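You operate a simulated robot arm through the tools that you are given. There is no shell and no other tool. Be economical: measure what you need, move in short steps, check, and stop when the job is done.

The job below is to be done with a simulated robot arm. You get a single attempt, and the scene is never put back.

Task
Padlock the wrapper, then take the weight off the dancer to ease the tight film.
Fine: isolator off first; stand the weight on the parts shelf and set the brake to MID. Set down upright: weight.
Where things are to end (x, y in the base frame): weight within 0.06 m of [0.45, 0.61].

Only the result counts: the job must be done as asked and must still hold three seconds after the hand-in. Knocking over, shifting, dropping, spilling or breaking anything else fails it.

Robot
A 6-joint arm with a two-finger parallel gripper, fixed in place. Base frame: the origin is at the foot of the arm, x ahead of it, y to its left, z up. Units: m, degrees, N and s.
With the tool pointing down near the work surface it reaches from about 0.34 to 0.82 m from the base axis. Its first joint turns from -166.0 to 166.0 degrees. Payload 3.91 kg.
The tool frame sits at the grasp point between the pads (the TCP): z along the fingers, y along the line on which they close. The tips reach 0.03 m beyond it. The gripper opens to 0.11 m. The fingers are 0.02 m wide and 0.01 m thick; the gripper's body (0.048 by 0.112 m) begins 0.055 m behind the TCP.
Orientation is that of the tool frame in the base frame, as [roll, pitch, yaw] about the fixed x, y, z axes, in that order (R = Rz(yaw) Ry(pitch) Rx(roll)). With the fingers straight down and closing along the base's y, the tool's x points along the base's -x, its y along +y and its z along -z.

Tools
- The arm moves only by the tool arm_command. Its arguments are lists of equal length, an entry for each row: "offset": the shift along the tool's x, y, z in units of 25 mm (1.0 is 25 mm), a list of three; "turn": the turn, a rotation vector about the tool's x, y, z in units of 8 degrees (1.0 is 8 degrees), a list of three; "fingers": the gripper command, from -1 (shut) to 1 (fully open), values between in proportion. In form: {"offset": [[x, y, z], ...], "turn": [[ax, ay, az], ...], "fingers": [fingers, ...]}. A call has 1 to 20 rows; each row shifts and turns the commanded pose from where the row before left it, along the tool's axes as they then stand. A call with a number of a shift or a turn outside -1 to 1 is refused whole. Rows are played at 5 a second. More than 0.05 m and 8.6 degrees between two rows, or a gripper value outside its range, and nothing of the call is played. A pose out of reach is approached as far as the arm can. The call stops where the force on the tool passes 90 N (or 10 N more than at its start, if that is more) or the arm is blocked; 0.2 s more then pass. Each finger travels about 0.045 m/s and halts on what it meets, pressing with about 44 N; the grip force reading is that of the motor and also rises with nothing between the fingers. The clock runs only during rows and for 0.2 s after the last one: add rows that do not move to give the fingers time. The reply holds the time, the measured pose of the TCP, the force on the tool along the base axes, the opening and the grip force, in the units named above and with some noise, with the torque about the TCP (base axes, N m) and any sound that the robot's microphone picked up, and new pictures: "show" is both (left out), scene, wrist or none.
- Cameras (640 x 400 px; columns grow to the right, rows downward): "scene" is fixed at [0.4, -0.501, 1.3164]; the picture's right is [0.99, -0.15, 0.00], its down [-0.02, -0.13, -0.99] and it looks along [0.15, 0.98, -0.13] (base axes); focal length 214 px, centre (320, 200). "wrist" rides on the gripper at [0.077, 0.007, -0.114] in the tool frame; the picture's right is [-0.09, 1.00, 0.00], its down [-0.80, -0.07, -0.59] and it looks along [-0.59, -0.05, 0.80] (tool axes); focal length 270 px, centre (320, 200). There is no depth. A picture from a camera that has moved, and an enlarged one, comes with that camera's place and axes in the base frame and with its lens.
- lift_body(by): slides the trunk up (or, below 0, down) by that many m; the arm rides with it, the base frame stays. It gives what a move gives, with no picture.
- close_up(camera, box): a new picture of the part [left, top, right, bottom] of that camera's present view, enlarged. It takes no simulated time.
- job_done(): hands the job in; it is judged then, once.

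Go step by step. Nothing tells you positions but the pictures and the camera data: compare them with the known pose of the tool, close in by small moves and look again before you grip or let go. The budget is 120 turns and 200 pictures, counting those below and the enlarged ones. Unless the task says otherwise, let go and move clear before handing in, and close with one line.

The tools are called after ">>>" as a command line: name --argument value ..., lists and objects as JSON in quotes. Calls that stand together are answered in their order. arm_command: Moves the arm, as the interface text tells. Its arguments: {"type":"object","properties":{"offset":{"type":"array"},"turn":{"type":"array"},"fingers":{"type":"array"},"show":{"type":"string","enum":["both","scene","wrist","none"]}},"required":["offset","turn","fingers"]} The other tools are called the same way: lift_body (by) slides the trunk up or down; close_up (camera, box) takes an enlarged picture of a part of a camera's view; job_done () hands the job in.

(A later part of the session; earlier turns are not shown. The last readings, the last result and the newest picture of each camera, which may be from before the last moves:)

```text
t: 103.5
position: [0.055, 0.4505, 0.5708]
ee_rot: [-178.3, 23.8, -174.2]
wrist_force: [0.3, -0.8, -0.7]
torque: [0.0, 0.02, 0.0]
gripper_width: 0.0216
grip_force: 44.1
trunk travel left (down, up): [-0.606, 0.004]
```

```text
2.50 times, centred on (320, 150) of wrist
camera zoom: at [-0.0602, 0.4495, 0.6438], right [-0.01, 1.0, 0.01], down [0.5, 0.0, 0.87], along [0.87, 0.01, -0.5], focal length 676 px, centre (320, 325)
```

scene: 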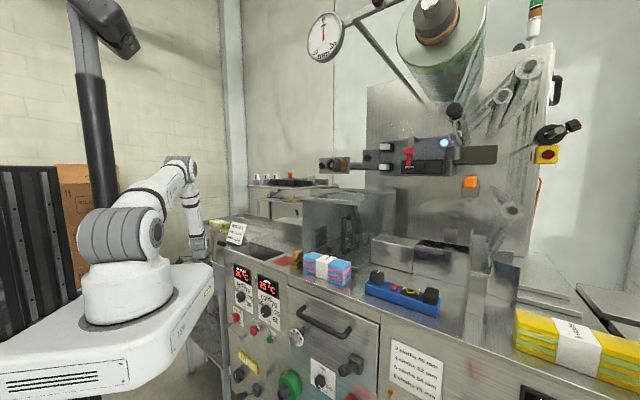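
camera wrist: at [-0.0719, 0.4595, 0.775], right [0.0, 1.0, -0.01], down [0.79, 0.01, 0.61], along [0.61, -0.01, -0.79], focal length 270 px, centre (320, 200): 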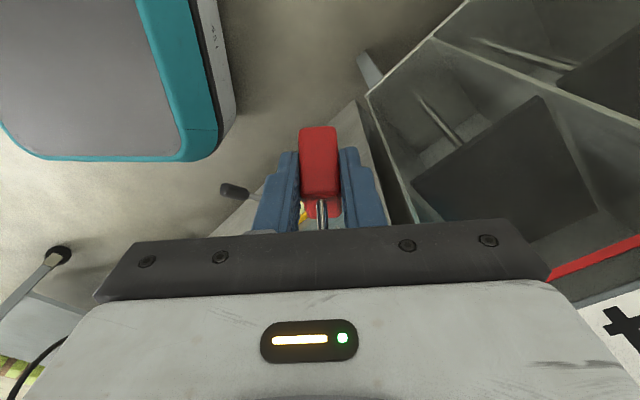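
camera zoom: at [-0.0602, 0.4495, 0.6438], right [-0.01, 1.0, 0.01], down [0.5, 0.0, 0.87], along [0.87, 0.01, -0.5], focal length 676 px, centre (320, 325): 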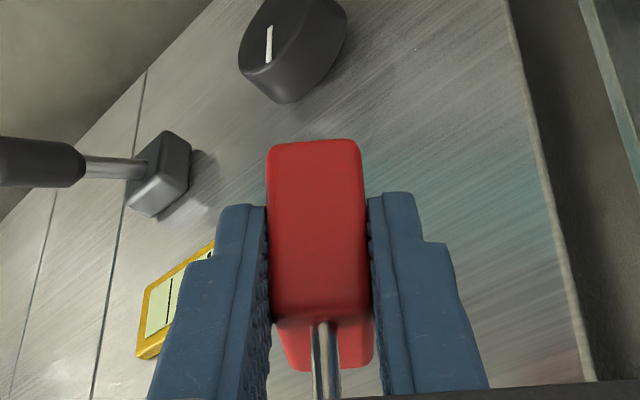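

Bar position confirmed; the hook tip will pass about 5 mm above the bar. I advance in two parts.

>>> arm_command --offset '[[-0.62, 0, 0.28], [-0.62, 0, 0.28], [0, 0, 0]]' --turn '[[0, 0, 0], [0, 0, 0], [0, 0, 0]]' --fingers '[-1, -1, -1]' --show "none"

>>> close_up --camera "scene" --box '[220, 305, 260, 340]'

```text
t: 104.3
position: [0.0874, 0.4537, 0.5727]
ee_rot: [-178.5, 23.6, -174.3]
wrist_force: [-0.9, 0.2, -2.4]
torque: [-0.03, 0.08, -0.01]
gripper_width: 0.0213
grip_force: 43.5
trunk travel left (down, up): [-0.606, 0.004]
```

```text
11.43 times, centred on (240, 322) of scene
camera zoom: at [0.4, -0.501, 1.3164], right [0.99, -0.15, 0.0], down [-0.02, -0.13, -0.99], along [0.15, 0.98, -0.13], focal length 2451 px, centre (1234, -1200)
```

zoom: 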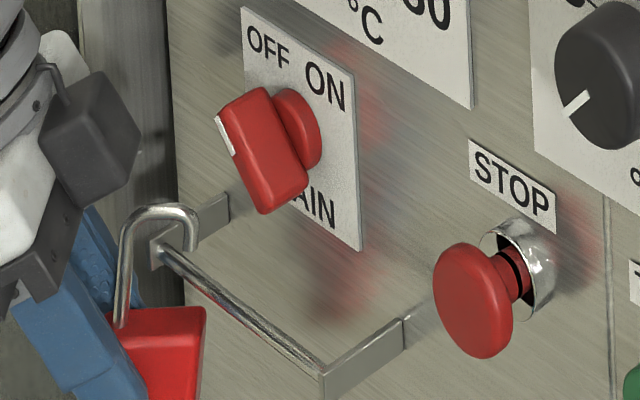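

The hook tip is over the bar near its left end. I shift right and slightly inward so the bar sits between the shackle legs.

>>> arm_command --offset '[[-0.38, -0.2, 0.17], [-0.38, -0.2, 0.17], [0, 0, 0]]' --turn '[[0, 0, 0], [0, 0, 0], [0, 0, 0]]' --fingers '[-1, -1, -1]' --show "none"

>>> close_up --camera "scene" --box '[220, 305, 260, 340]'

```text
t: 105.0
position: [0.0985, 0.4488, 0.5705]
ee_rot: [-178.6, 22.4, -172.9]
wrist_force: [-36.2, -1.4, -3.3]
torque: [0.01, -0.47, 0.82]
gripper_width: 0.0217
grip_force: 43.7
trunk travel left (down, up): [-0.606, 0.004]
stopped in row 3: the force on the tool passed its limit at 94 N (the readings are from after the stop); the commanded pose is now the measured one
```

```text
11.43 times, centred on (240, 322) of scene
camera zoom: at [0.4, -0.501, 1.3164], right [0.99, -0.15, 0.0], down [-0.02, -0.13, -0.99], along [0.15, 0.98, -0.13], focal length 2451 px, centre (1234, -1200)
```

zoom: 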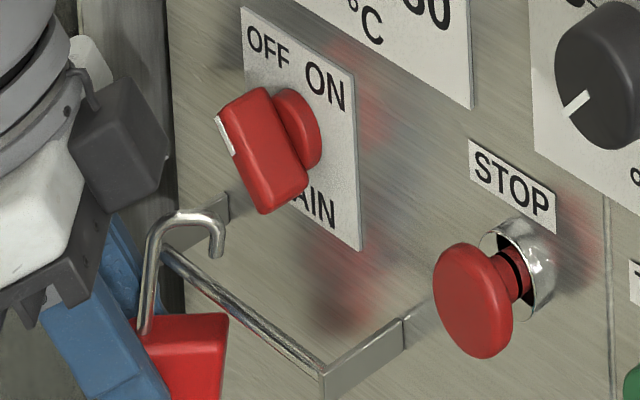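

The hand met something at 94 N; I suspect the palm's left corner against the cabinet front. I back off slightly and look.

>>> arm_command --offset '[[0.3, 0, -0.12]]' --turn '[[0, 0, 0]]' --fingers '[-1]'

>>> close_up --camera "scene" --box '[190, 270, 270, 350]'

```text
t: 105.4
position: [0.0931, 0.4479, 0.5717]
ee_rot: [-178.5, 22.9, -173.4]
wrist_force: [0.9, 0.2, -1.1]
torque: [0.04, 0.01, 0.01]
gripper_width: 0.0215
grip_force: 44.3
trunk travel left (down, up): [-0.606, 0.004]
camera wrist: at [-0.0208, 0.4453, 0.6465], right [-0.02, 1.0, 0.01], down [0.51, 0.0, 0.86], along [0.86, 0.03, -0.51], focal length 270 px, centre (320, 200)
```

scene: 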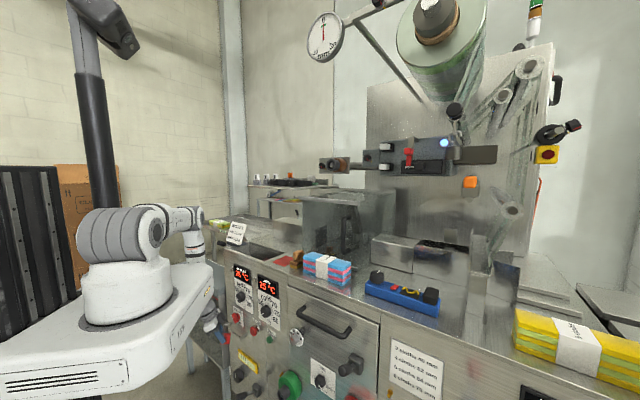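
wrist: 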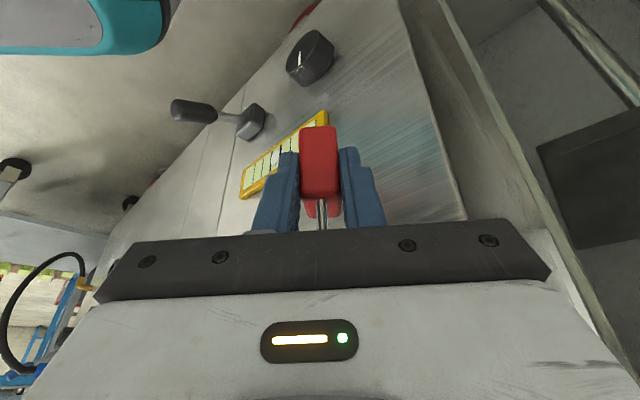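

```text
5.00 times, centred on (230, 310) of scene
camera zoom: at [0.4, -0.501, 1.3164], right [0.99, -0.15, 0.0], down [-0.02, -0.13, -0.99], along [0.15, 0.98, -0.13], focal length 1072 px, centre (770, -350)
```

zoom: 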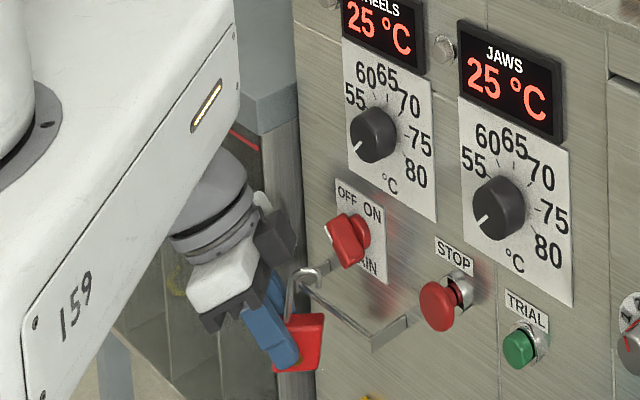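

The contact torque shows the left finger met the bar's left end, not the palm. By my numbers the bar now lies just inside the hook tip; I zoom in to verify.

>>> close_up --camera "scene" --box '[225, 315, 250, 335]'

```text
16.00 times, centred on (238, 325) of scene
camera zoom: at [0.4, -0.501, 1.3164], right [0.99, -0.15, 0.0], down [-0.02, -0.13, -0.99], along [0.15, 0.98, -0.13], focal length 3432 px, centre (1640, -1800)
```

zoom: 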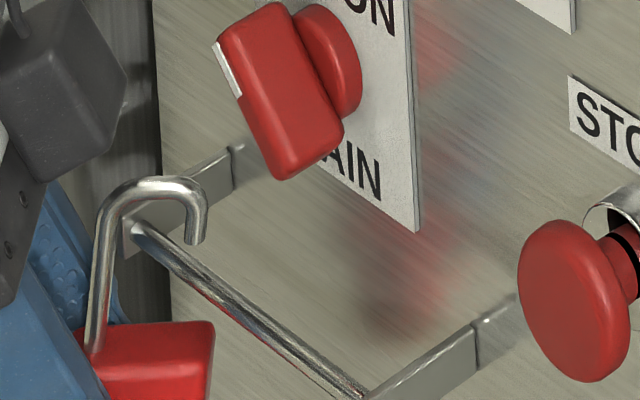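

The bar is right under the hook tip, but the fingers foul the bar at this yaw. A better pose is nearly square to the panel with the hand leaning to the left, keeping reach. I back out and reorient.

>>> arm_command --offset '[[0.58, -0.23, -0.25], [0.58, -0.23, -0.25], [0.18, 0.2, -0.86], [0.18, 0.2, -0.86], [0.18, 0.2, -0.86], [0.18, 0.2, -0.86], [0.18, 0.2, -0.86], [0, 0, 0], [0, 0, 0], [0, 0, 0], [0, 0, 0], [0, 0, 0], [0, 0, 0], [0, 0, 0], [0, 0, 0]]' --turn '[[0, 0, 0], [0, 0, 0], [0, 0, 0], [0, 0, 0], [0, 0, 0], [0, 0, 0], [0, 0, 0], [0, 0.95, 0], [0, 0.95, 0], [0, 0.95, 0], [0, 0, -0.85], [0, 0, -0.85], [0, 0, -0.85], [0, 0, -0.85], [0, 0, -0.85]]' --fingers '[-1, -1, -1, -1, -1, -1, -1, -1, -1, -1, -1, -1, -1, -1, -1]' --show "none"

>>> arm_command --offset '[[0, 0, 0], [0, 0, 0], [0, 0, 0], [0, 0, 0]]' --turn '[[0.75, -0.44, 0], [0.75, -0.44, 0], [0.75, -0.44, 0], [0.75, -0.44, 0]]' --fingers '[-1, -1, -1, -1]'

```text
t: 108.6
position: [-0.0019, 0.4591, 0.6599]
ee_rot: [-178.9, -0.8, -139.8]
wrist_force: [0.0, 0.4, -1.5]
torque: [0.02, -0.01, 0.01]
gripper_width: 0.0217
grip_force: 44.6
out of reach, approached as far as the arm can: row 2
trunk travel left (down, up): [-0.606, 0.004]
```

```text
t: 109.6
position: [-0.0024, 0.4597, 0.6609]
ee_rot: [-154.4, 12.8, -136.6]
wrist_force: [-0.7, 0.1, -1.8]
torque: [0.02, 0.02, 0.02]
gripper_width: 0.0215
grip_force: 44.2
trunk travel left (down, up): [-0.606, 0.004]
camera wrist: at [-0.1101, 0.4342, 0.7403], right [-0.48, 0.78, -0.4], down [0.34, 0.59, 0.73], along [0.8, 0.22, -0.55], focal length 270 px, centre (320, 200)
```

scene: 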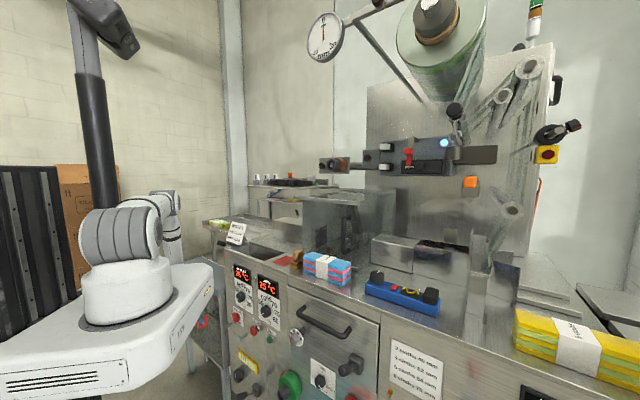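
wrist: 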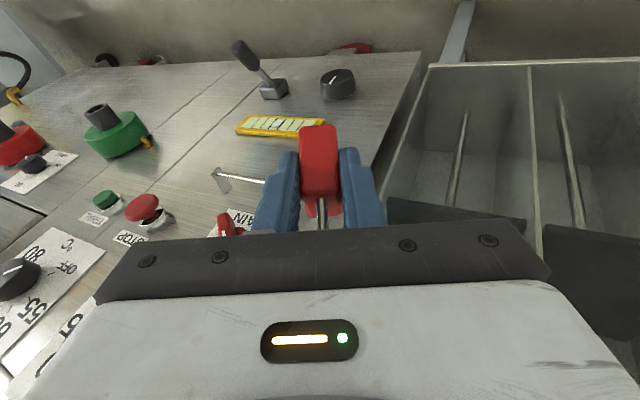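

Pose is good: square to the panel and leaning left. I move to just before the bar at entry height.

>>> arm_command --offset '[[0.024, -0.315, 0.84], [0.024, -0.315, 0.84], [0.024, -0.315, 0.84], [0.024, -0.315, 0.84], [0.024, -0.315, 0.84], [0, 0, 0]]' --turn '[[0, 0, 0], [0, 0, 0], [0, 0, 0], [0, 0, 0], [0, 0, 0], [0, 0, 0]]' --fingers '[-1, -1, -1, -1, -1, -1]' --show "none"

>>> close_up --camera "scene" --box '[215, 305, 260, 341]'

```text
t: 111.0
position: [0.0617, 0.4098, 0.5847]
ee_rot: [-154.4, 12.9, -136.7]
wrist_force: [-1.0, 0.0, -1.3]
torque: [-0.04, 0.0, 0.02]
gripper_width: 0.0214
grip_force: 43.7
trunk travel left (down, up): [-0.606, 0.004]
```

```text
11.11 times, centred on (238, 323) of scene
camera zoom: at [0.4, -0.501, 1.3164], right [0.99, -0.15, 0.0], down [-0.02, -0.13, -0.99], along [0.15, 0.98, -0.13], focal length 2383 px, centre (1237, -1167)
```

zoom: 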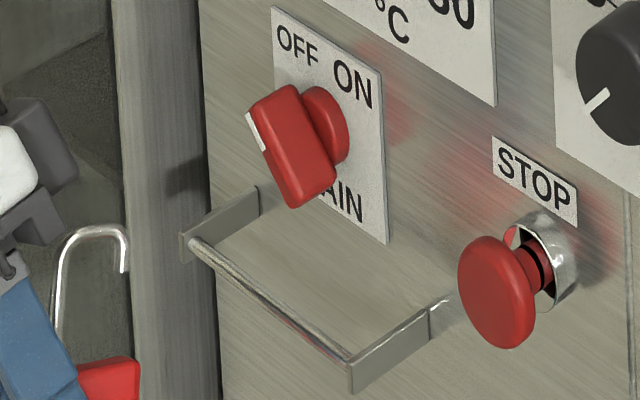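

The tip matches my model. I advance onto the bar.

>>> arm_command --offset '[[-0.45, -0.21, 0.205], [-0.45, -0.21, 0.205], [-0.45, -0.21, 0.205], [-0.45, -0.21, 0.205], [0, 0, 0]]' --turn '[[0, 0, 0], [0, 0, 0], [0, 0, 0], [0, 0, 0], [0, 0, 0]]' --fingers '[-1, -1, -1, -1, -1]' --show "none"

>>> close_up --camera "scene" --box '[220, 310, 255, 338]'

```text
t: 112.2
position: [0.1151, 0.4207, 0.583]
ee_rot: [-154.6, 12.9, -136.7]
wrist_force: [0.5, -0.6, -1.1]
torque: [0.0, -0.01, -0.02]
gripper_width: 0.0214
grip_force: 43.7
trunk travel left (down, up): [-0.606, 0.004]
```

```text
14.29 times, centred on (238, 324) of scene
camera zoom: at [0.4, -0.501, 1.3164], right [0.99, -0.15, 0.0], down [-0.02, -0.13, -0.99], along [0.15, 0.98, -0.13], focal length 3064 px, centre (1499, -1571)
```

zoom: 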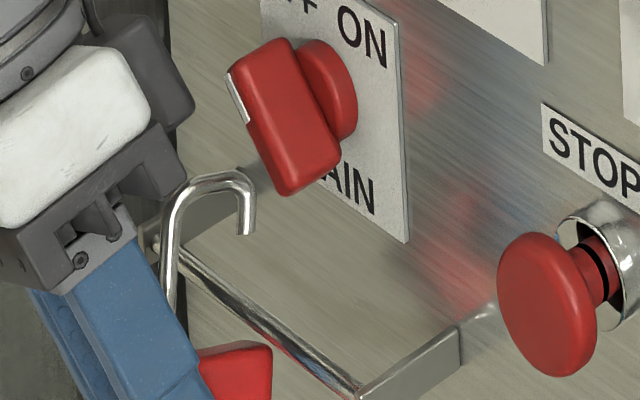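

No contact and the bar is inside the hook. I lower along the fingers so the bar rises into the crook.

>>> arm_command --offset '[[-0.05, 0, 0.28], [-0.05, 0, 0.28], [0, 0, 0.26], [0, 0, 0]]' --turn '[[0, 0, 0], [0, 0, 0], [0, 0, 0], [0, 0, 0]]' --fingers '[-1, -1, -1, -1]' --show "none"

>>> close_up --camera "scene" --box '[220, 310, 255, 338]'

```text
t: 113.2
position: [0.1259, 0.4187, 0.5672]
ee_rot: [-154.5, 12.8, -136.7]
wrist_force: [-0.5, -0.3, -1.3]
torque: [0.01, 0.01, 0.02]
gripper_width: 0.0214
grip_force: 43.5
trunk travel left (down, up): [-0.606, 0.004]
```

```text
14.29 times, centred on (238, 324) of scene
camera zoom: at [0.4, -0.501, 1.3164], right [0.99, -0.15, 0.0], down [-0.02, -0.13, -0.99], along [0.15, 0.98, -0.13], focal length 3064 px, centre (1499, -1571)
```

zoom: 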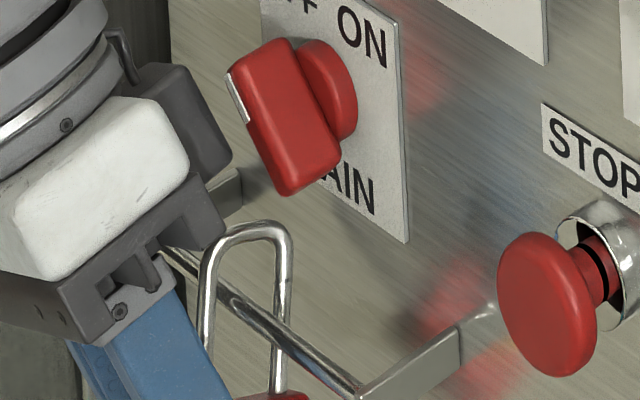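

The padlock has snapped shut around the bar: both legs are in the body with the bar through. I open the fingers and back straight away.

>>> arm_command --offset '[[0, 0, 0], [0, 0, 0], [0, 0, 0], [0, 0, 0]]' --turn '[[0, 0, 0], [0, 0, 0], [0, 0, 0], [0, 0, 0]]' --fingers '[-0.7, -0.4, -0.1, -0.1]' --show "none"

>>> close_up --camera "scene" --box '[215, 305, 265, 345]'

```text
t: 114.2
position: [0.1255, 0.4187, 0.5666]
ee_rot: [-154.5, 12.8, -136.7]
wrist_force: [-0.7, 0.3, 0.6]
torque: [-0.03, -0.02, 0.0]
gripper_width: 0.0495
grip_force: 0.0
trunk travel left (down, up): [-0.606, 0.004]
```

```text
10.00 times, centred on (240, 325) of scene
camera zoom: at [0.4, -0.501, 1.3164], right [0.99, -0.15, 0.0], down [-0.02, -0.13, -0.99], along [0.15, 0.98, -0.13], focal length 2145 px, centre (1120, -1050)
```

zoom: 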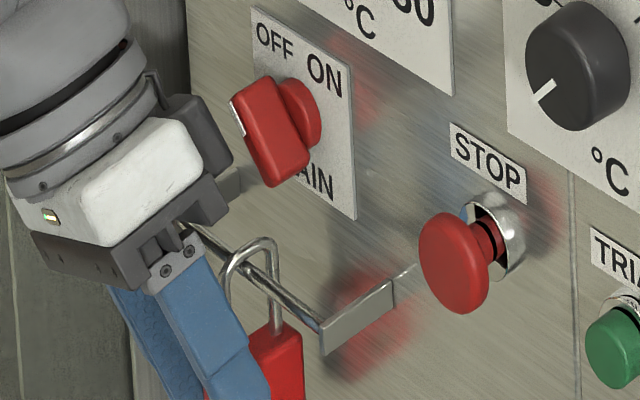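

It hangs on the bar. I withdraw, then look.

>>> arm_command --offset '[[0.58, -0.08, -0.11], [0.58, -0.08, -0.11], [0.58, -0.08, -0.11], [0.5, 0.65, -0.44], [0.4, 0.65, -0.44], [0.3, 0.8, -0.6], [0.2, 0.8, -0.6]]' --turn '[[0, 0, 0], [0, 0, 0], [0, 0, 0], [0, 0, 0], [0, 0, 0], [0, 0, 0], [0, 0, 0]]' --fingers '[-0.1, -0.1, -0.1, -0.1, -0.1, -0.1, -0.1]' --show "none"

>>> close_up --camera "scene" --box '[215, 305, 265, 345]'

```text
t: 115.8
position: [0.008, 0.4249, 0.5731]
ee_rot: [-154.4, 12.8, -136.7]
wrist_force: [-0.8, 0.2, 0.0]
torque: [0.0, -0.01, -0.01]
gripper_width: 0.0494
grip_force: 0.1
trunk travel left (down, up): [-0.606, 0.004]
```

```text
10.00 times, centred on (240, 325) of scene
camera zoom: at [0.4, -0.501, 1.3164], right [0.99, -0.15, 0.0], down [-0.02, -0.13, -0.99], along [0.15, 0.98, -0.13], focal length 2145 px, centre (1120, -1050)
```

zoom: 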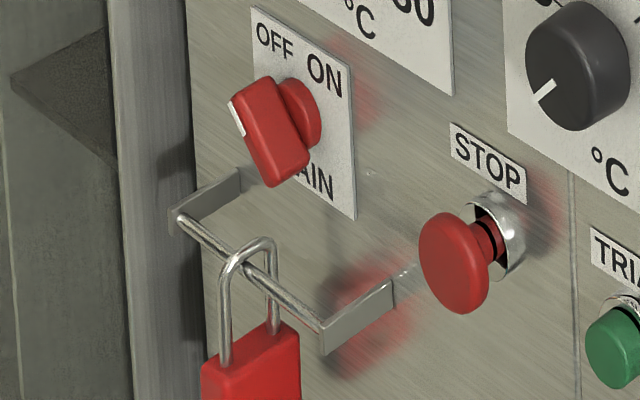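

The padlock is locked on the bar. Next the weight: I climb back out, straightening the hand on the way.

>>> arm_command --offset '[[-0.2, 0.1, -0.95], [-0.2, 0.1, -0.95], [-0.2, 0.1, -0.95], [-0.2, 0.1, -0.95], [0, 0, 0], [0, 0, 0], [0, 0, 0], [0, 0, 0], [0, 0, -1], [0, 0, -1], [0, 0, -1], [0, 0, -1], [0, 0, -1], [0, 0, -1], [0, 0, -1], [0, 0, -1], [0, 0, -1], [0, 0, -1], [0, 0, -1], [0, 0, -1]]' --turn '[[0, 0, 0], [0, 0, 0], [0, 0, 0], [0, 0, 0], [-0.75, 0.4, 0], [-0.75, 0.4, 0], [-0.75, 0.4, 0], [-0.75, 0.4, 0], [0, 0, 0], [0, 0, 0], [0, 0, 0], [0, 0, 0], [0, 0, 0], [0, 0, 0], [0, 0, 0], [0, 0, 0], [0, 0, 0], [0, 0, 0], [0, 0, 0], [0, 0, 0]]' --fingers '[-0.1, -0.1, -0.1, -0.1, -0.1, -0.1, -0.1, -0.1, -0.1, -0.1, -0.1, -0.1, -0.1, -0.1, -0.1, -0.1, -0.1, -0.1, -0.1, -0.1]' --show "none"

```text
t: 120.0
position: [-0.0311, 0.4655, 0.9601]
ee_rot: [-178.9, 0.4, -139.6]
wrist_force: [-0.2, -0.4, -0.2]
torque: [-0.02, -0.03, -0.01]
gripper_width: 0.0498
grip_force: 0.0
trunk travel left (down, up): [-0.606, 0.004]
```

>>> arm_command --offset '[[0, 0, -1], [0, 0, -1], [0, 0, -1], [0, 0, -1], [0, 0, -1], [0, 0, -1], [0, 0, -1], [0, 0, -1], [0, 0, -1], [0, 0, -1], [0, 0, -1], [0, 0, -1], [0, 0, -1], [0, 0, -1], [0, 0, -1], [0, 0, -1]]' --turn '[[0, 0, 0], [0, 0, 0], [0, 0, 0], [0, 0, 0], [0, 0, 0], [0, 0, 0], [0, 0, 0], [0, 0, 0], [0, 0, 0], [0, 0, 0], [0, 0, 0], [0, 0, 0], [0, 0, 0], [0, 0, 0], [0, 0, 0], [0, 0, 0]]' --fingers '[0, 0, 0, 0, 0, 0, 0, 0, 0, 0, 0, 0, 0, 0, 0, 0]' --show "none"

>>> arm_command --offset '[[-0.23, -0.965, 0], [-0.23, -0.965, 0], [-0.23, -0.965, 0], [-0.23, -0.965, 0], [-0.23, -0.965, 0], [-0.23, -0.965, 0], [-0.23, -0.965, 0], [-0.23, -0.965, 0], [-0.23, -0.965, 0], [-0.23, -0.965, 0], [-0.23, -0.965, 0], [-0.23, -0.965, 0], [-0.23, -0.965, 0], [-0.23, -0.965, 0], [0, -1, 0], [0, -1, 0], [0, -1, 0], [0, -1, 0], [0, -1, 0], [0, -1, 0]]' --turn '[[0, 0, 0], [0, 0, 0], [0, 0, 0], [0, 0, 0], [0, 0, 0], [0, 0, 0], [0, 0, 0], [0, 0, 0], [0, 0, 0], [0, 0, 0], [0, 0, 0], [0, 0, 0], [0, 0, 0], [0, 0, 0], [0, 0, 0], [0, 0, 0], [0, 0, 0], [0, 0, 0], [0, 0, 0], [0, 0, 0]]' --fingers '[0, 0, 0, 0, 0, 0, 0, 0, 0, 0, 0, 0, 0, 0, 0, 0, 0, 0, 0, 0]' --show "none"

>>> arm_command --offset '[[0, 0, 0], [0, 0, 0], [0, 0, 0], [0, 0, 0], [0, 0, 0], [0, 0, 0]]' --turn '[[0, -1, 0], [0, -1, 0], [0, -1, 0], [0, -1, 0], [0, -1, 0], [0, -1, 0]]' --fingers '[0, 0, 0, 0, 0, 0]'

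```text
t: 123.4
position: [-0.0381, 0.47, 1.358]
ee_rot: [-178.9, 0.5, -139.6]
wrist_force: [0.5, 0.6, 0.3]
torque: [-0.01, 0.0, 0.02]
gripper_width: 0.0551
grip_force: 0.1
trunk travel left (down, up): [-0.606, 0.004]
```

```text
t: 127.6
position: [0.3409, 0.1536, 1.3689]
ee_rot: [-179.1, 0.4, -139.6]
wrist_force: [-0.3, -0.6, 0.8]
torque: [-0.02, -0.01, 0.0]
gripper_width: 0.055
grip_force: 0.1
trunk travel left (down, up): [-0.606, 0.004]
```

```text
t: 129.0
position: [0.3394, 0.151, 1.3692]
ee_rot: [-178.2, 48.6, -138.4]
wrist_force: [0.1, 0.1, 0.1]
torque: [0.01, 0.02, 0.01]
gripper_width: 0.0551
grip_force: 0.1
trunk travel left (down, up): [-0.606, 0.004]
camera wrist: at [0.2312, 0.0685, 1.387], right [-0.6, 0.8, 0.05], down [0.1, 0.02, 1.0], along [0.79, 0.6, -0.09], focal length 270 px, centre (320, 200)
```

scene: 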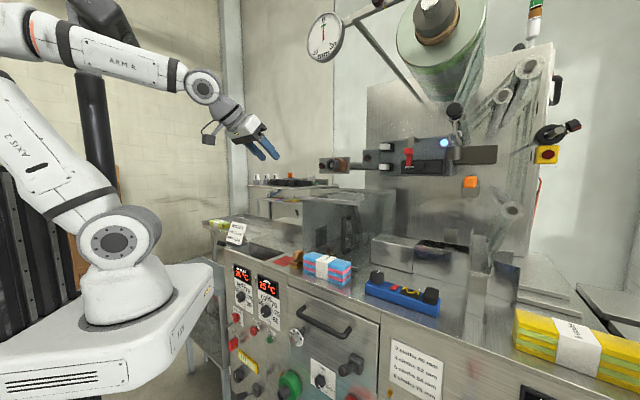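
wrist: 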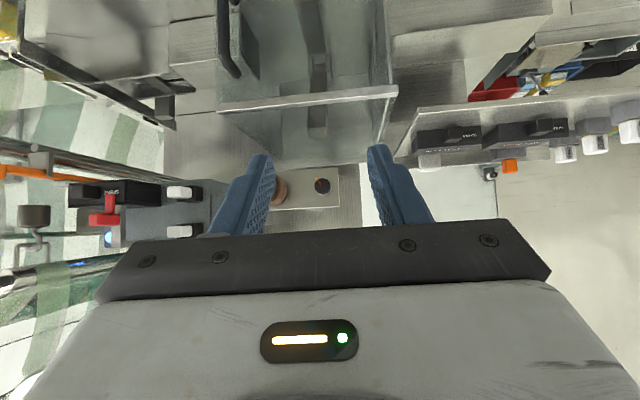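

The weight triangulates to about (0.80, -0.03, 1.36). I zoom in on it for the hook's direction.

>>> close_up --camera "wrist" --box '[0, 170, 130, 280]'

>>> close_up --camera "scene" --box '[440, 110, 480, 170]'

```text
3.64 times, centred on (65, 225) of wrist
camera zoom: at [0.2312, 0.0685, 1.387], right [-0.6, 0.8, 0.05], down [0.1, 0.02, 1.0], along [0.79, 0.6, -0.09], focal length 983 px, centre (1247, 109)
```

zoom: 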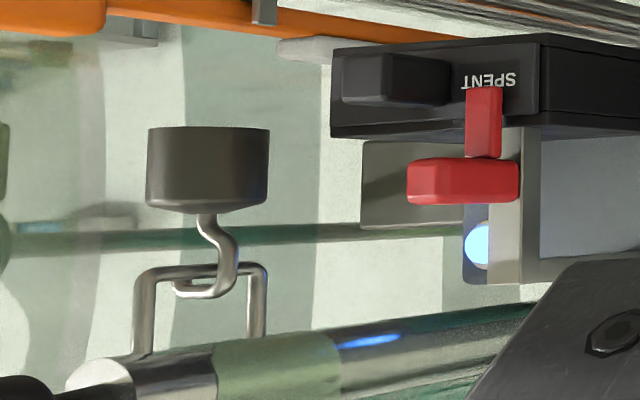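

```text
6.67 times, centred on (460, 140) of scene
camera zoom: at [0.4, -0.501, 1.3164], right [0.99, -0.15, 0.0], down [-0.02, -0.13, -0.99], along [0.15, 0.98, -0.13], focal length 1430 px, centre (-613, 600)
```

zoom: 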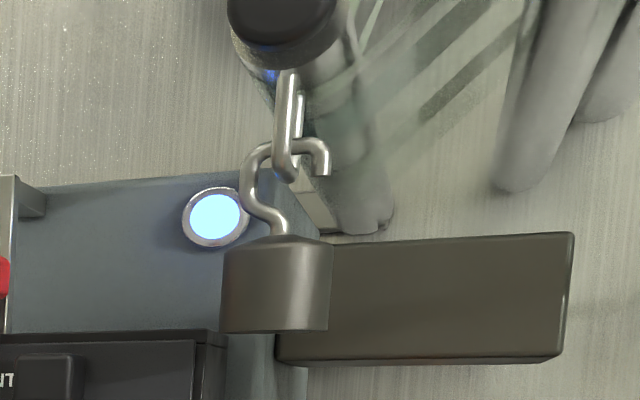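

The hook opens to the right (+e) over a horizontal loop bar that runs into the machine, so the weight must go up about 1.5 cm, then left. I'll grip its body with the hand horizontal. First I move across and level the hand.

>>> arm_command --offset '[[-0.115, -0.97, 0.18], [-0.115, -0.97, 0.18], [-0.115, -0.97, 0.18], [-0.115, -0.97, 0.18], [-0.115, -0.97, 0.18], [-0.115, -0.97, 0.18], [-0.115, -0.97, 0.18], [-0.115, -0.97, 0.18], [-0.115, -0.97, 0.18], [-0.115, -0.97, 0.18], [-0.115, -0.97, 0.18], [-0.115, -0.97, 0.18], [-0.115, -0.97, 0.18]]' --turn '[[0, 0, 0], [0, 0, 0], [0, 0, 0], [0, 0, 0], [0, 0, 0], [0, 0, 0], [0, 0, 0], [0, 0, 0], [0, 0, 0], [0, 0, 0], [0, 0, 0], [0, 0, 0], [0, 0, 0]]' --fingers '[0.2, 0.2, 0.2, 0.2, 0.2, 0.2, 0.2, 0.2, 0.2, 0.2, 0.2, 0.2, 0.2]' --show "none"

>>> arm_command --offset '[[0, 0, 0], [0, 0, 0], [0, 0, 0], [0, 0, 0], [0, 0, 0], [0, 0, 0], [0, 0, 0], [0, 0, 0], [0, 0, 0], [0, 0, 0]]' --turn '[[0.7, 0.02, 0.62], [0.7, 0.02, 0.62], [0.7, 0.02, 0.62], [0.7, 0.02, 0.62], [0, -0.86, 0], [0, -0.86, 0], [0, -0.86, 0], [0, -0.86, 0], [0, -0.86, 0], [0, -0.86, 0]]' --fingers '[0.2, 0.2, 0.2, 0.2, 0.2, 0.2, 0.2, 0.2, 0.2, 0.2]'

```text
t: 131.8
position: [0.5967, -0.0447, 1.3625]
ee_rot: [-178.5, 48.4, -138.5]
wrist_force: [0.4, 0.8, 0.2]
torque: [0.01, 0.02, 0.03]
gripper_width: 0.066
grip_force: 0.0
trunk travel left (down, up): [-0.606, 0.004]
```

```text
t: 134.0
position: [0.5957, -0.0438, 1.3642]
ee_rot: [-105.4, 88.8, -95.0]
wrist_force: [0.1, -0.3, 0.6]
torque: [0.0, 0.0, 0.04]
gripper_width: 0.0661
grip_force: 0.1
trunk travel left (down, up): [-0.606, 0.004]
camera wrist: at [0.483, -0.0586, 1.2868], right [-0.18, 0.98, 0.07], down [-0.57, -0.16, 0.81], along [0.8, 0.11, 0.59], focal length 270 px, centre (320, 200)
```

scene: 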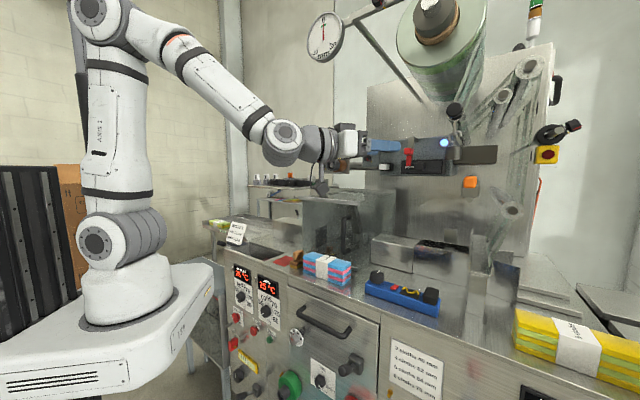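
wrist: 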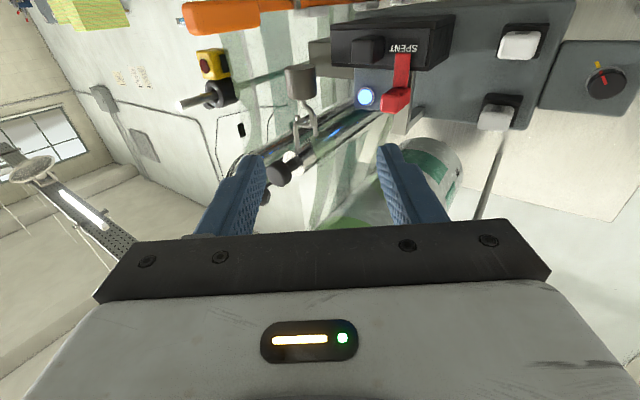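

The hand is level, and the weight re-triangulates to (0.797, -0.028, 1.356). I advance to 10 cm short and check.

>>> arm_command --offset '[[0.1, -0.2, 1], [0.1, -0.2, 1], [0.1, -0.2, 1], [0.1, -0.2, 1]]' --turn '[[0, 0, 0], [0, 0, 0], [0, 0, 0], [0, 0, 0]]' --fingers '[0.2, 0.2, 0.2, 0.2]' --show "none"

>>> close_up --camera "wrist" --box '[200, 20, 440, 240]'

>>> close_up --camera "scene" --box '[380, 90, 500, 180]'

```text
t: 135.0
position: [0.6985, -0.0466, 1.3547]
ee_rot: [-109.4, 88.8, -98.9]
wrist_force: [-0.5, 0.4, -0.5]
torque: [-0.01, 0.01, 0.0]
gripper_width: 0.0661
grip_force: 0.0
trunk travel left (down, up): [-0.606, 0.004]
```

```text
1.82 times, centred on (320, 130) of wrist
camera zoom: at [0.5856, -0.0619, 1.2769], right [-0.18, 0.98, 0.07], down [-0.57, -0.16, 0.81], along [0.8, 0.11, 0.59], focal length 491 px, centre (320, 327)
```

zoom: 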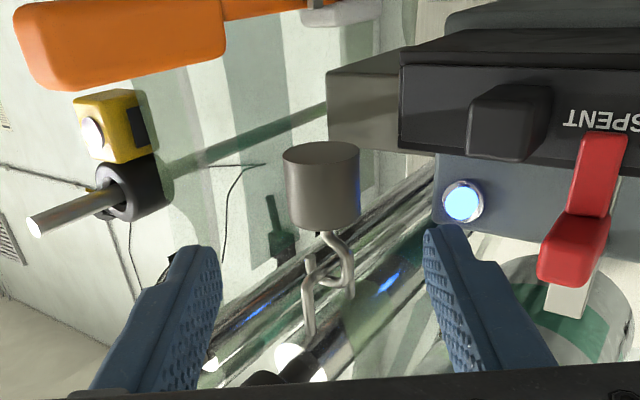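

```text
4.44 times, centred on (440, 135) of scene
camera zoom: at [0.4, -0.501, 1.3164], right [0.99, -0.15, 0.0], down [-0.02, -0.13, -0.99], along [0.15, 0.98, -0.13], focal length 953 px, centre (-213, 489)
```

zoom: 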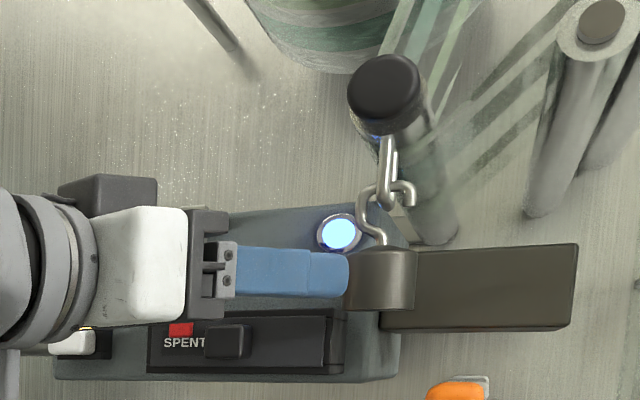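

Aligned laterally and in height. I move in over the weight in two parts.

>>> arm_command --offset '[[-0.05, 0, 1], [-0.05, 0, 1], [-0.05, 0, 0.95], [0, 0, 0]]' --turn '[[0, 0, 0], [0, 0, 0], [0, 0, 0], [0, 0, 0]]' --fingers '[0.1, 0.1, 0.1, 0.1]' --show "none"

>>> close_up --camera "wrist" --box '[200, 20, 440, 240]'

>>> close_up --camera "scene" --box '[400, 90, 500, 170]'

```text
t: 136.0
position: [0.7701, -0.0329, 1.3591]
ee_rot: [-106.4, 88.7, -95.8]
wrist_force: [0.3, 0.1, -0.8]
torque: [-0.01, 0.03, -0.02]
gripper_width: 0.0605
grip_force: 0.2
trunk travel left (down, up): [-0.606, 0.004]
```

```text
1.82 times, centred on (320, 130) of wrist
camera zoom: at [0.6572, -0.048, 1.2814], right [-0.18, 0.98, 0.07], down [-0.57, -0.16, 0.81], along [0.8, 0.11, 0.59], focal length 491 px, centre (320, 327)
```

zoom: 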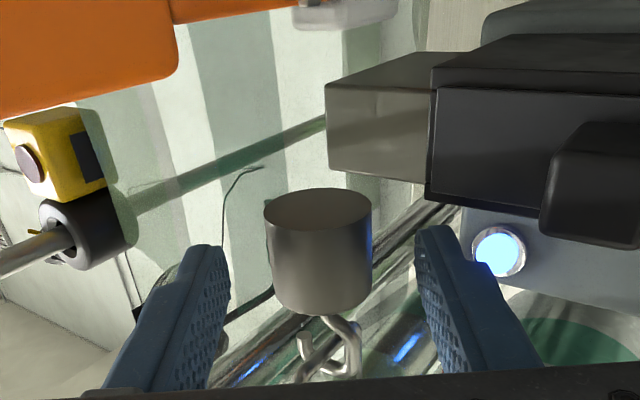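

```text
5.00 times, centred on (450, 130) of scene
camera zoom: at [0.4, -0.501, 1.3164], right [0.99, -0.15, 0.0], down [-0.02, -0.13, -0.99], along [0.15, 0.98, -0.13], focal length 1072 px, centre (-330, 550)
```

zoom: 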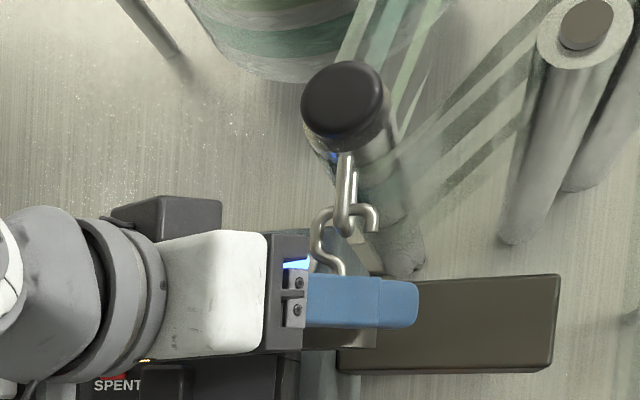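

>>> arm_command --offset '[[0, 0, 0.55], [0, 0, 0.5], [0, 0, 0], [0, 0, 0], [0, 0, 0], [0, 0, 0]]' --turn '[[0, 0, 0], [0, 0, 0], [0, 0, 0], [0, 0, 0], [0, 0, 0], [0, 0, 0]]' --fingers '[0.1, 0.1, -1, -1, -1, -1]' --show "none"

>>> close_up --camera "scene" --box '[400, 90, 500, 170]'

```text
t: 137.4
position: [0.7961, -0.0279, 1.357]
ee_rot: [-106.8, 88.8, -96.5]
wrist_force: [0.3, -0.2, 0.5]
torque: [0.03, 0.02, 0.02]
gripper_width: 0.0326
grip_force: 43.7
trunk travel left (down, up): [-0.606, 0.004]
```

```text
5.00 times, centred on (450, 130) of scene
camera zoom: at [0.4, -0.501, 1.3164], right [0.99, -0.15, 0.0], down [-0.02, -0.13, -0.99], along [0.15, 0.98, -0.13], focal length 1072 px, centre (-330, 550)
```

zoom: 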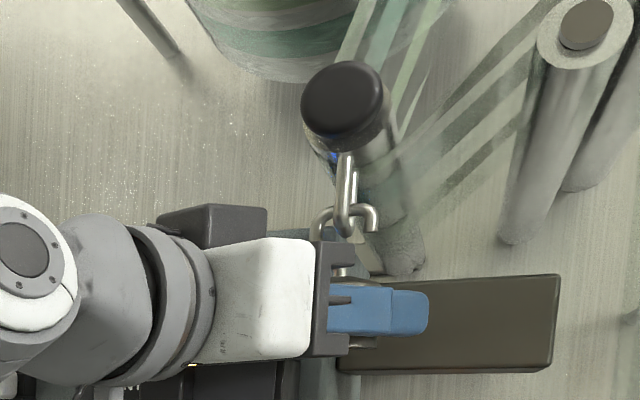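

Gripped at 33 mm. Now lift in small steps and watch the hook.

>>> arm_command --offset '[[-0.28, 0, 0], [-0.28, 0, 0], [0, 0, 0]]' --turn '[[0, 0, 0], [0, 0, 0], [0, 0, 0]]' --fingers '[-1, -1, -1]' --show "none"

>>> close_up --camera "scene" --box '[440, 105, 490, 150]'

>>> close_up --camera "wrist" --box '[220, 120, 420, 240]'

```text
t: 138.2
position: [0.7951, -0.0289, 1.3708]
ee_rot: [-108.8, 88.7, -98.2]
wrist_force: [-1.5, 1.0, -3.0]
torque: [-0.01, -0.03, 0.02]
gripper_width: 0.0325
grip_force: 43.7
trunk travel left (down, up): [-0.606, 0.004]
```

```text
8.89 times, centred on (465, 128) of scene
camera zoom: at [0.4, -0.501, 1.3164], right [0.99, -0.15, 0.0], down [-0.02, -0.13, -0.99], along [0.15, 0.98, -0.13], focal length 1906 px, centre (-969, 844)
```

zoom: 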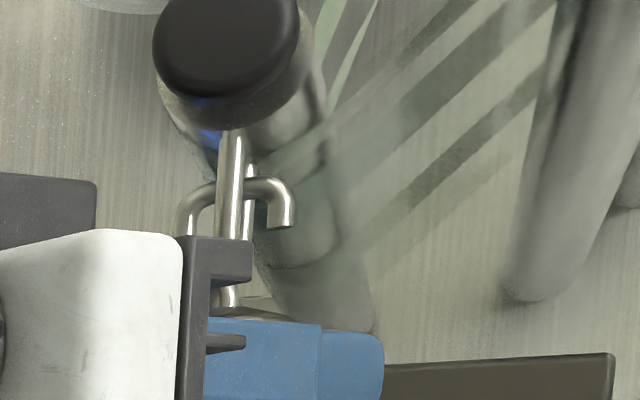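

```text
3.20 times, centred on (320, 180) of wrist
camera zoom: at [0.683, -0.0428, 1.2931], right [-0.18, 0.98, 0.07], down [-0.57, -0.16, 0.81], along [0.8, 0.11, 0.59], focal length 865 px, centre (320, 264)
```

zoom: 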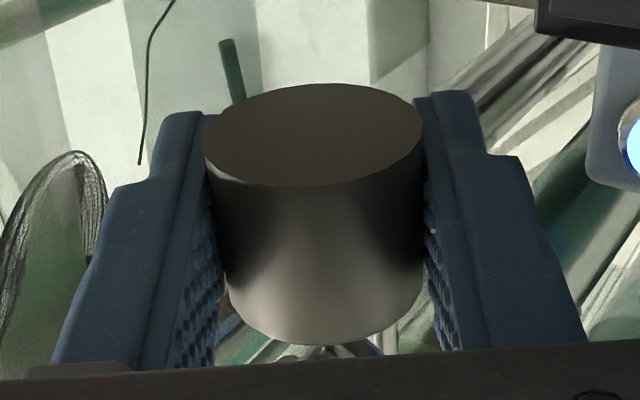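

The hook tip is now clearly above the loop's bar. I lift a touch more and move left.

>>> arm_command --offset '[[-0.12, 0, 0], [0, 0.38, -0.27], [0, 0.38, -0.27], [0, 0, 0]]' --turn '[[0, 0, 0], [0, 0, 0], [0, 0, 0], [0, 0, 0]]' --fingers '[-1, -1, -1, -1]' --show "none"

>>> close_up --camera "scene" --box '[430, 100, 490, 155]'

```text
t: 139.2
position: [0.7793, -0.0096, 1.3736]
ee_rot: [-107.7, 88.7, -97.3]
wrist_force: [-0.3, -1.3, -1.2]
torque: [-0.04, -0.02, -0.01]
gripper_width: 0.0323
grip_force: 44.2
trunk travel left (down, up): [-0.606, 0.004]
```

```text
7.27 times, centred on (460, 128) of scene
camera zoom: at [0.4, -0.501, 1.3164], right [0.99, -0.15, 0.0], down [-0.02, -0.13, -0.99], along [0.15, 0.98, -0.13], focal length 1560 px, centre (-698, 727)
```

zoom: 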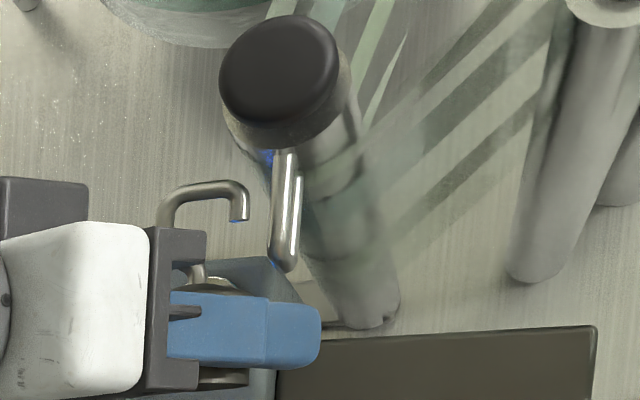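

The weight is off the dancer. I back straight out with it.

>>> arm_command --offset '[[0, 0.1, -0.5], [0, 0, -1], [0, 0, -1], [0, 0, -1], [0, 0, -1], [0, 0, -1], [0, 0, -1], [0, 0, -1]]' --turn '[[0, 0, 0], [0, 0, 0], [0, 0, 0], [0, 0, 0], [0, 0, 0], [0, 0, 0], [0, 0, 0], [0, 0, 0]]' --fingers '[-1, -1, -1, -1, -1, -1, -1, -1]' --show "none"

>>> close_up --camera "scene" --box '[310, 60, 530, 200]'

>>> close_up --camera "wrist" --box '[0, 0, 640, 400]'

```text
t: 141.0
position: [0.593, -0.0427, 1.3749]
ee_rot: [-104.8, 88.8, -94.3]
wrist_force: [0.0, -1.1, -1.3]
torque: [0.01, -0.01, -0.04]
gripper_width: 0.0326
grip_force: 43.8
trunk travel left (down, up): [-0.606, 0.004]
```

```text
2.86 times, centred on (420, 130) of scene
camera zoom: at [0.4, -0.501, 1.3164], right [0.99, -0.15, 0.0], down [-0.02, -0.13, -0.99], along [0.15, 0.98, -0.13], focal length 613 px, centre (34, 400)
```

zoom: 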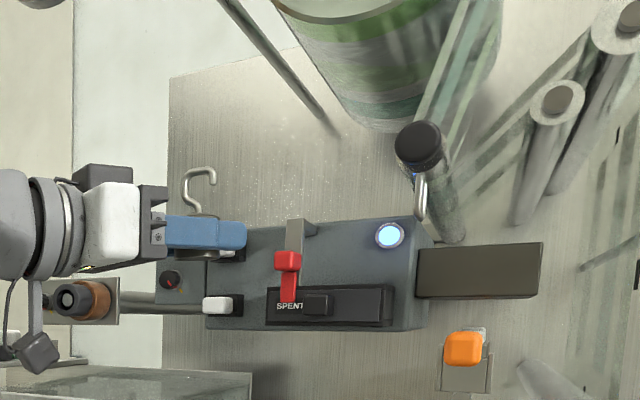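

```text
1.00 times, centred on (320, 200) of wrist (not enlarged: the box is as wide or as high as the picture)
camera zoom: at [0.4815, -0.0572, 1.2972], right [-0.18, 0.98, 0.07], down [-0.57, -0.16, 0.81], along [0.8, 0.11, 0.59], focal length 270 px, centre (320, 200)
```

zoom: 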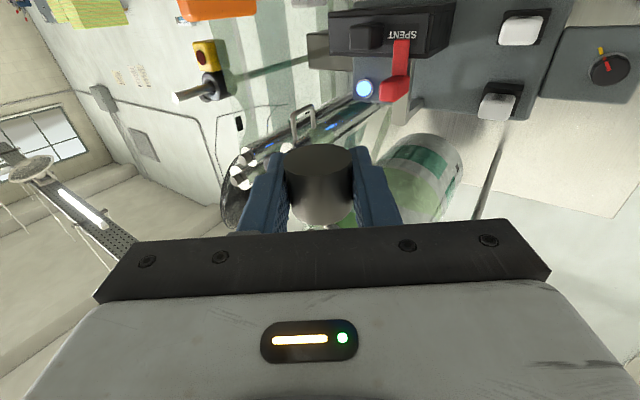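

The weight with its hook is held well. For the shelf I need a steeper hand, so I'll set it down briefly on the empty red mat and regrip from above. Lowering the trunk in alternation with the arm.

>>> lift_body --by -0.25

>>> arm_command --offset '[[-1, 0, 0], [-1, 0, 0], [-1, 0, 0], [-1, 0, 0], [-1, 0, 0], [-1, 0, 0], [-1, 0, 0], [-1, 0, 0], [-1, 0, 0], [-1, 0, 0]]' --turn '[[0, 0, 0], [0, 0, 0], [0, 0, 0], [0, 0, 0], [0, 0, 0], [0, 0, 0], [0, 0, 0], [0, 0, 0], [0, 0, 0], [0, 0, 0]]' --fingers '[-1, -1, -1, -1, -1, -1, -1, -1, -1, -1]' --show "none"

>>> lift_body --by -0.27

```text
t: 143.6
position: [0.5951, -0.042, 1.1239]
ee_rot: [-107.6, 88.9, -97.3]
wrist_force: [-0.5, 0.6, -1.7]
torque: [0.01, 0.04, -0.04]
gripper_width: 0.0323
grip_force: 43.7
trunk travel left (down, up): [-0.356, 0.254]
```

```text
t: 145.8
position: [0.5971, -0.0383, 1.375]
ee_rot: [-109.4, 88.8, -98.9]
wrist_force: [0.1, 0.6, -1.3]
torque: [0.03, -0.01, -0.03]
gripper_width: 0.0324
grip_force: 44.4
trunk travel left (down, up): [-0.356, 0.254]
```

```text
t: 148.6
position: [0.5961, -0.0374, 1.1047]
ee_rot: [-107.7, 88.8, -97.3]
wrist_force: [0.6, 0.1, -2.6]
torque: [-0.05, 0.02, 0.03]
gripper_width: 0.0324
grip_force: 44.0
trunk travel left (down, up): [-0.086, 0.524]
```

>>> arm_command --offset '[[-0.02, 0.875, -0.49], [-0.02, 0.875, -0.49], [-0.02, 0.875, -0.49], [-0.02, 0.875, -0.49], [-0.02, 0.875, -0.49], [-0.02, 0.875, -0.49], [-0.02, 0.875, -0.49], [-0.02, 0.875, -0.49], [-0.02, 0.875, -0.49], [-0.02, 0.875, -0.49], [-0.02, 0.875, -0.49], [-0.02, 0.875, -0.49], [-0.02, 0.875, -0.49], [-0.02, 0.875, -0.49], [-0.02, 0.875, -0.49], [-0.02, 0.875, -0.49], [0, 0, 0], [0, 0, 0], [0, 0, 0], [0, 0, 0]]' --turn '[[0, 0, 0], [0, 0, 0], [0, 0, 0], [0, 0, 0], [0, 0, 0], [0, 0, 0], [0, 0, 0], [0, 0, 0], [0, 0, 0], [0, 0, 0], [0, 0, 0], [0, 0, 0], [0, 0, 0], [0, 0, 0], [0, 0, 0], [0, 0, 0], [-0.92, 0, 0], [-0.92, 0, 0], [-0.92, 0, 0], [-0.92, 0, 0]]' --fingers '[-1, -1, -1, -1, -1, -1, -1, -1, -1, -1, -1, -1, -1, -1, -1, -1, -1, -1, -1, -1]'

```text
t: 152.8
position: [0.3493, 0.2636, 1.1047]
ee_rot: [-145.5, 88.3, -106.9]
wrist_force: [-0.3, 0.1, -0.6]
torque: [0.01, -0.02, 0.0]
gripper_width: 0.0327
grip_force: 43.7
out of reach, approached as far as the arm can: row 6, 7
trunk travel left (down, up): [-0.086, 0.524]
camera wrist: at [0.2549, 0.1964, 1.0293], right [-0.62, 0.78, 0.07], down [-0.41, -0.4, 0.82], along [0.67, 0.47, 0.57], focal length 270 px, centre (320, 200)
```

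scene: 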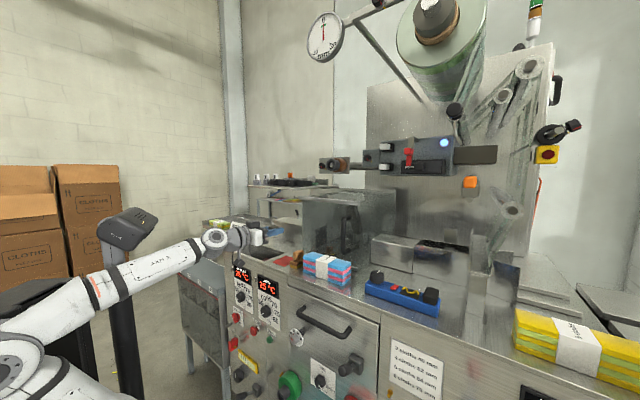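
wrist: 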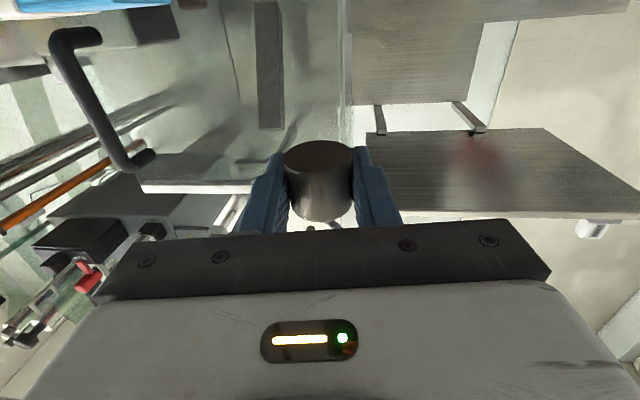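

Over the counter near the mat. I move forward over it, then lower with the trunk.

>>> arm_command --offset '[[0, 0.28, 0.88], [0, 0.28, 0.88], [0, 0.28, 0.88], [0, 0, 0]]' --turn '[[0, 0, 0], [0, 0, 0], [0, 0, 0], [0, 0, 0]]' --fingers '[-1, -1, -1, -1]' --show "none"

>>> lift_body --by -0.08

>>> close_up --camera "scene" --box '[240, 215, 340, 285]'

```text
t: 153.8
position: [0.3841, 0.3235, 1.1035]
ee_rot: [-137.5, 88.8, -97.6]
wrist_force: [-0.4, -0.3, -1.6]
torque: [0.03, 0.03, 0.02]
gripper_width: 0.0326
grip_force: 43.9
trunk travel left (down, up): [-0.086, 0.524]
```

```text
t: 154.9
position: [0.3857, 0.3224, 1.023]
ee_rot: [-136.8, 88.9, -96.9]
wrist_force: [0.2, -0.2, -1.2]
torque: [0.02, -0.01, -0.02]
gripper_width: 0.0325
grip_force: 43.6
trunk travel left (down, up): [-0.006, 0.604]
```

```text
5.71 times, centred on (290, 250) of scene
camera zoom: at [0.4, -0.501, 1.3164], right [0.99, -0.15, 0.0], down [-0.02, -0.13, -0.99], along [0.15, 0.98, -0.13], focal length 1226 px, centre (491, -86)
```

zoom: 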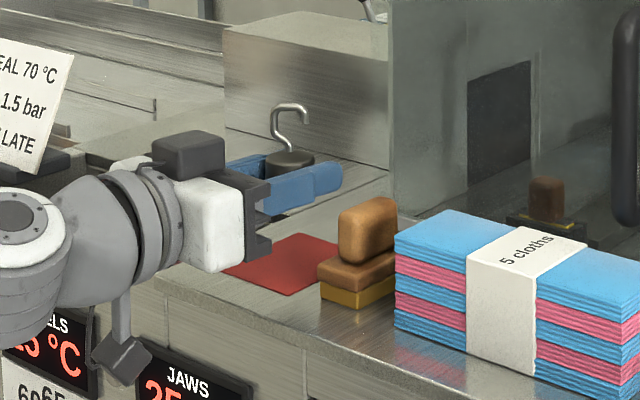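

I shift slightly left away from the stamp, then lower towards the mat.

>>> arm_command --offset '[[0, 0.48, -0.07], [0.5, 0, 0], [0.5, 0, 0], [0.5, 0, 0], [0, 0, 0]]' --turn '[[0, 0, 0], [0, 0, 0], [0, 0, 0], [0, 0, 0], [0, 0, 0]]' --fingers '[-1, -1, -1, -1, -1]' --show "none"

>>> close_up --camera "scene" --box '[250, 225, 330, 280]'

```text
t: 156.1
position: [0.3741, 0.3305, 0.985]
ee_rot: [-137.6, 88.7, -97.8]
wrist_force: [0.4, 0.2, -1.0]
torque: [-0.02, 0.0, 0.04]
gripper_width: 0.0325
grip_force: 44.4
trunk travel left (down, up): [-0.006, 0.604]
```

```text
7.27 times, centred on (290, 252) of scene
camera zoom: at [0.4, -0.501, 1.3164], right [0.99, -0.15, 0.0], down [-0.02, -0.13, -0.99], along [0.15, 0.98, -0.13], focal length 1560 px, centre (538, -182)
```

zoom: 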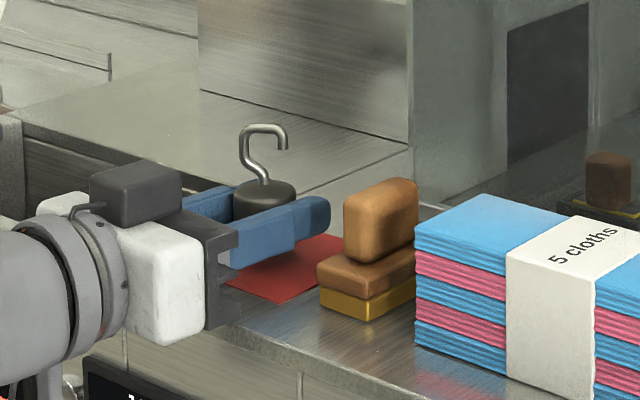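

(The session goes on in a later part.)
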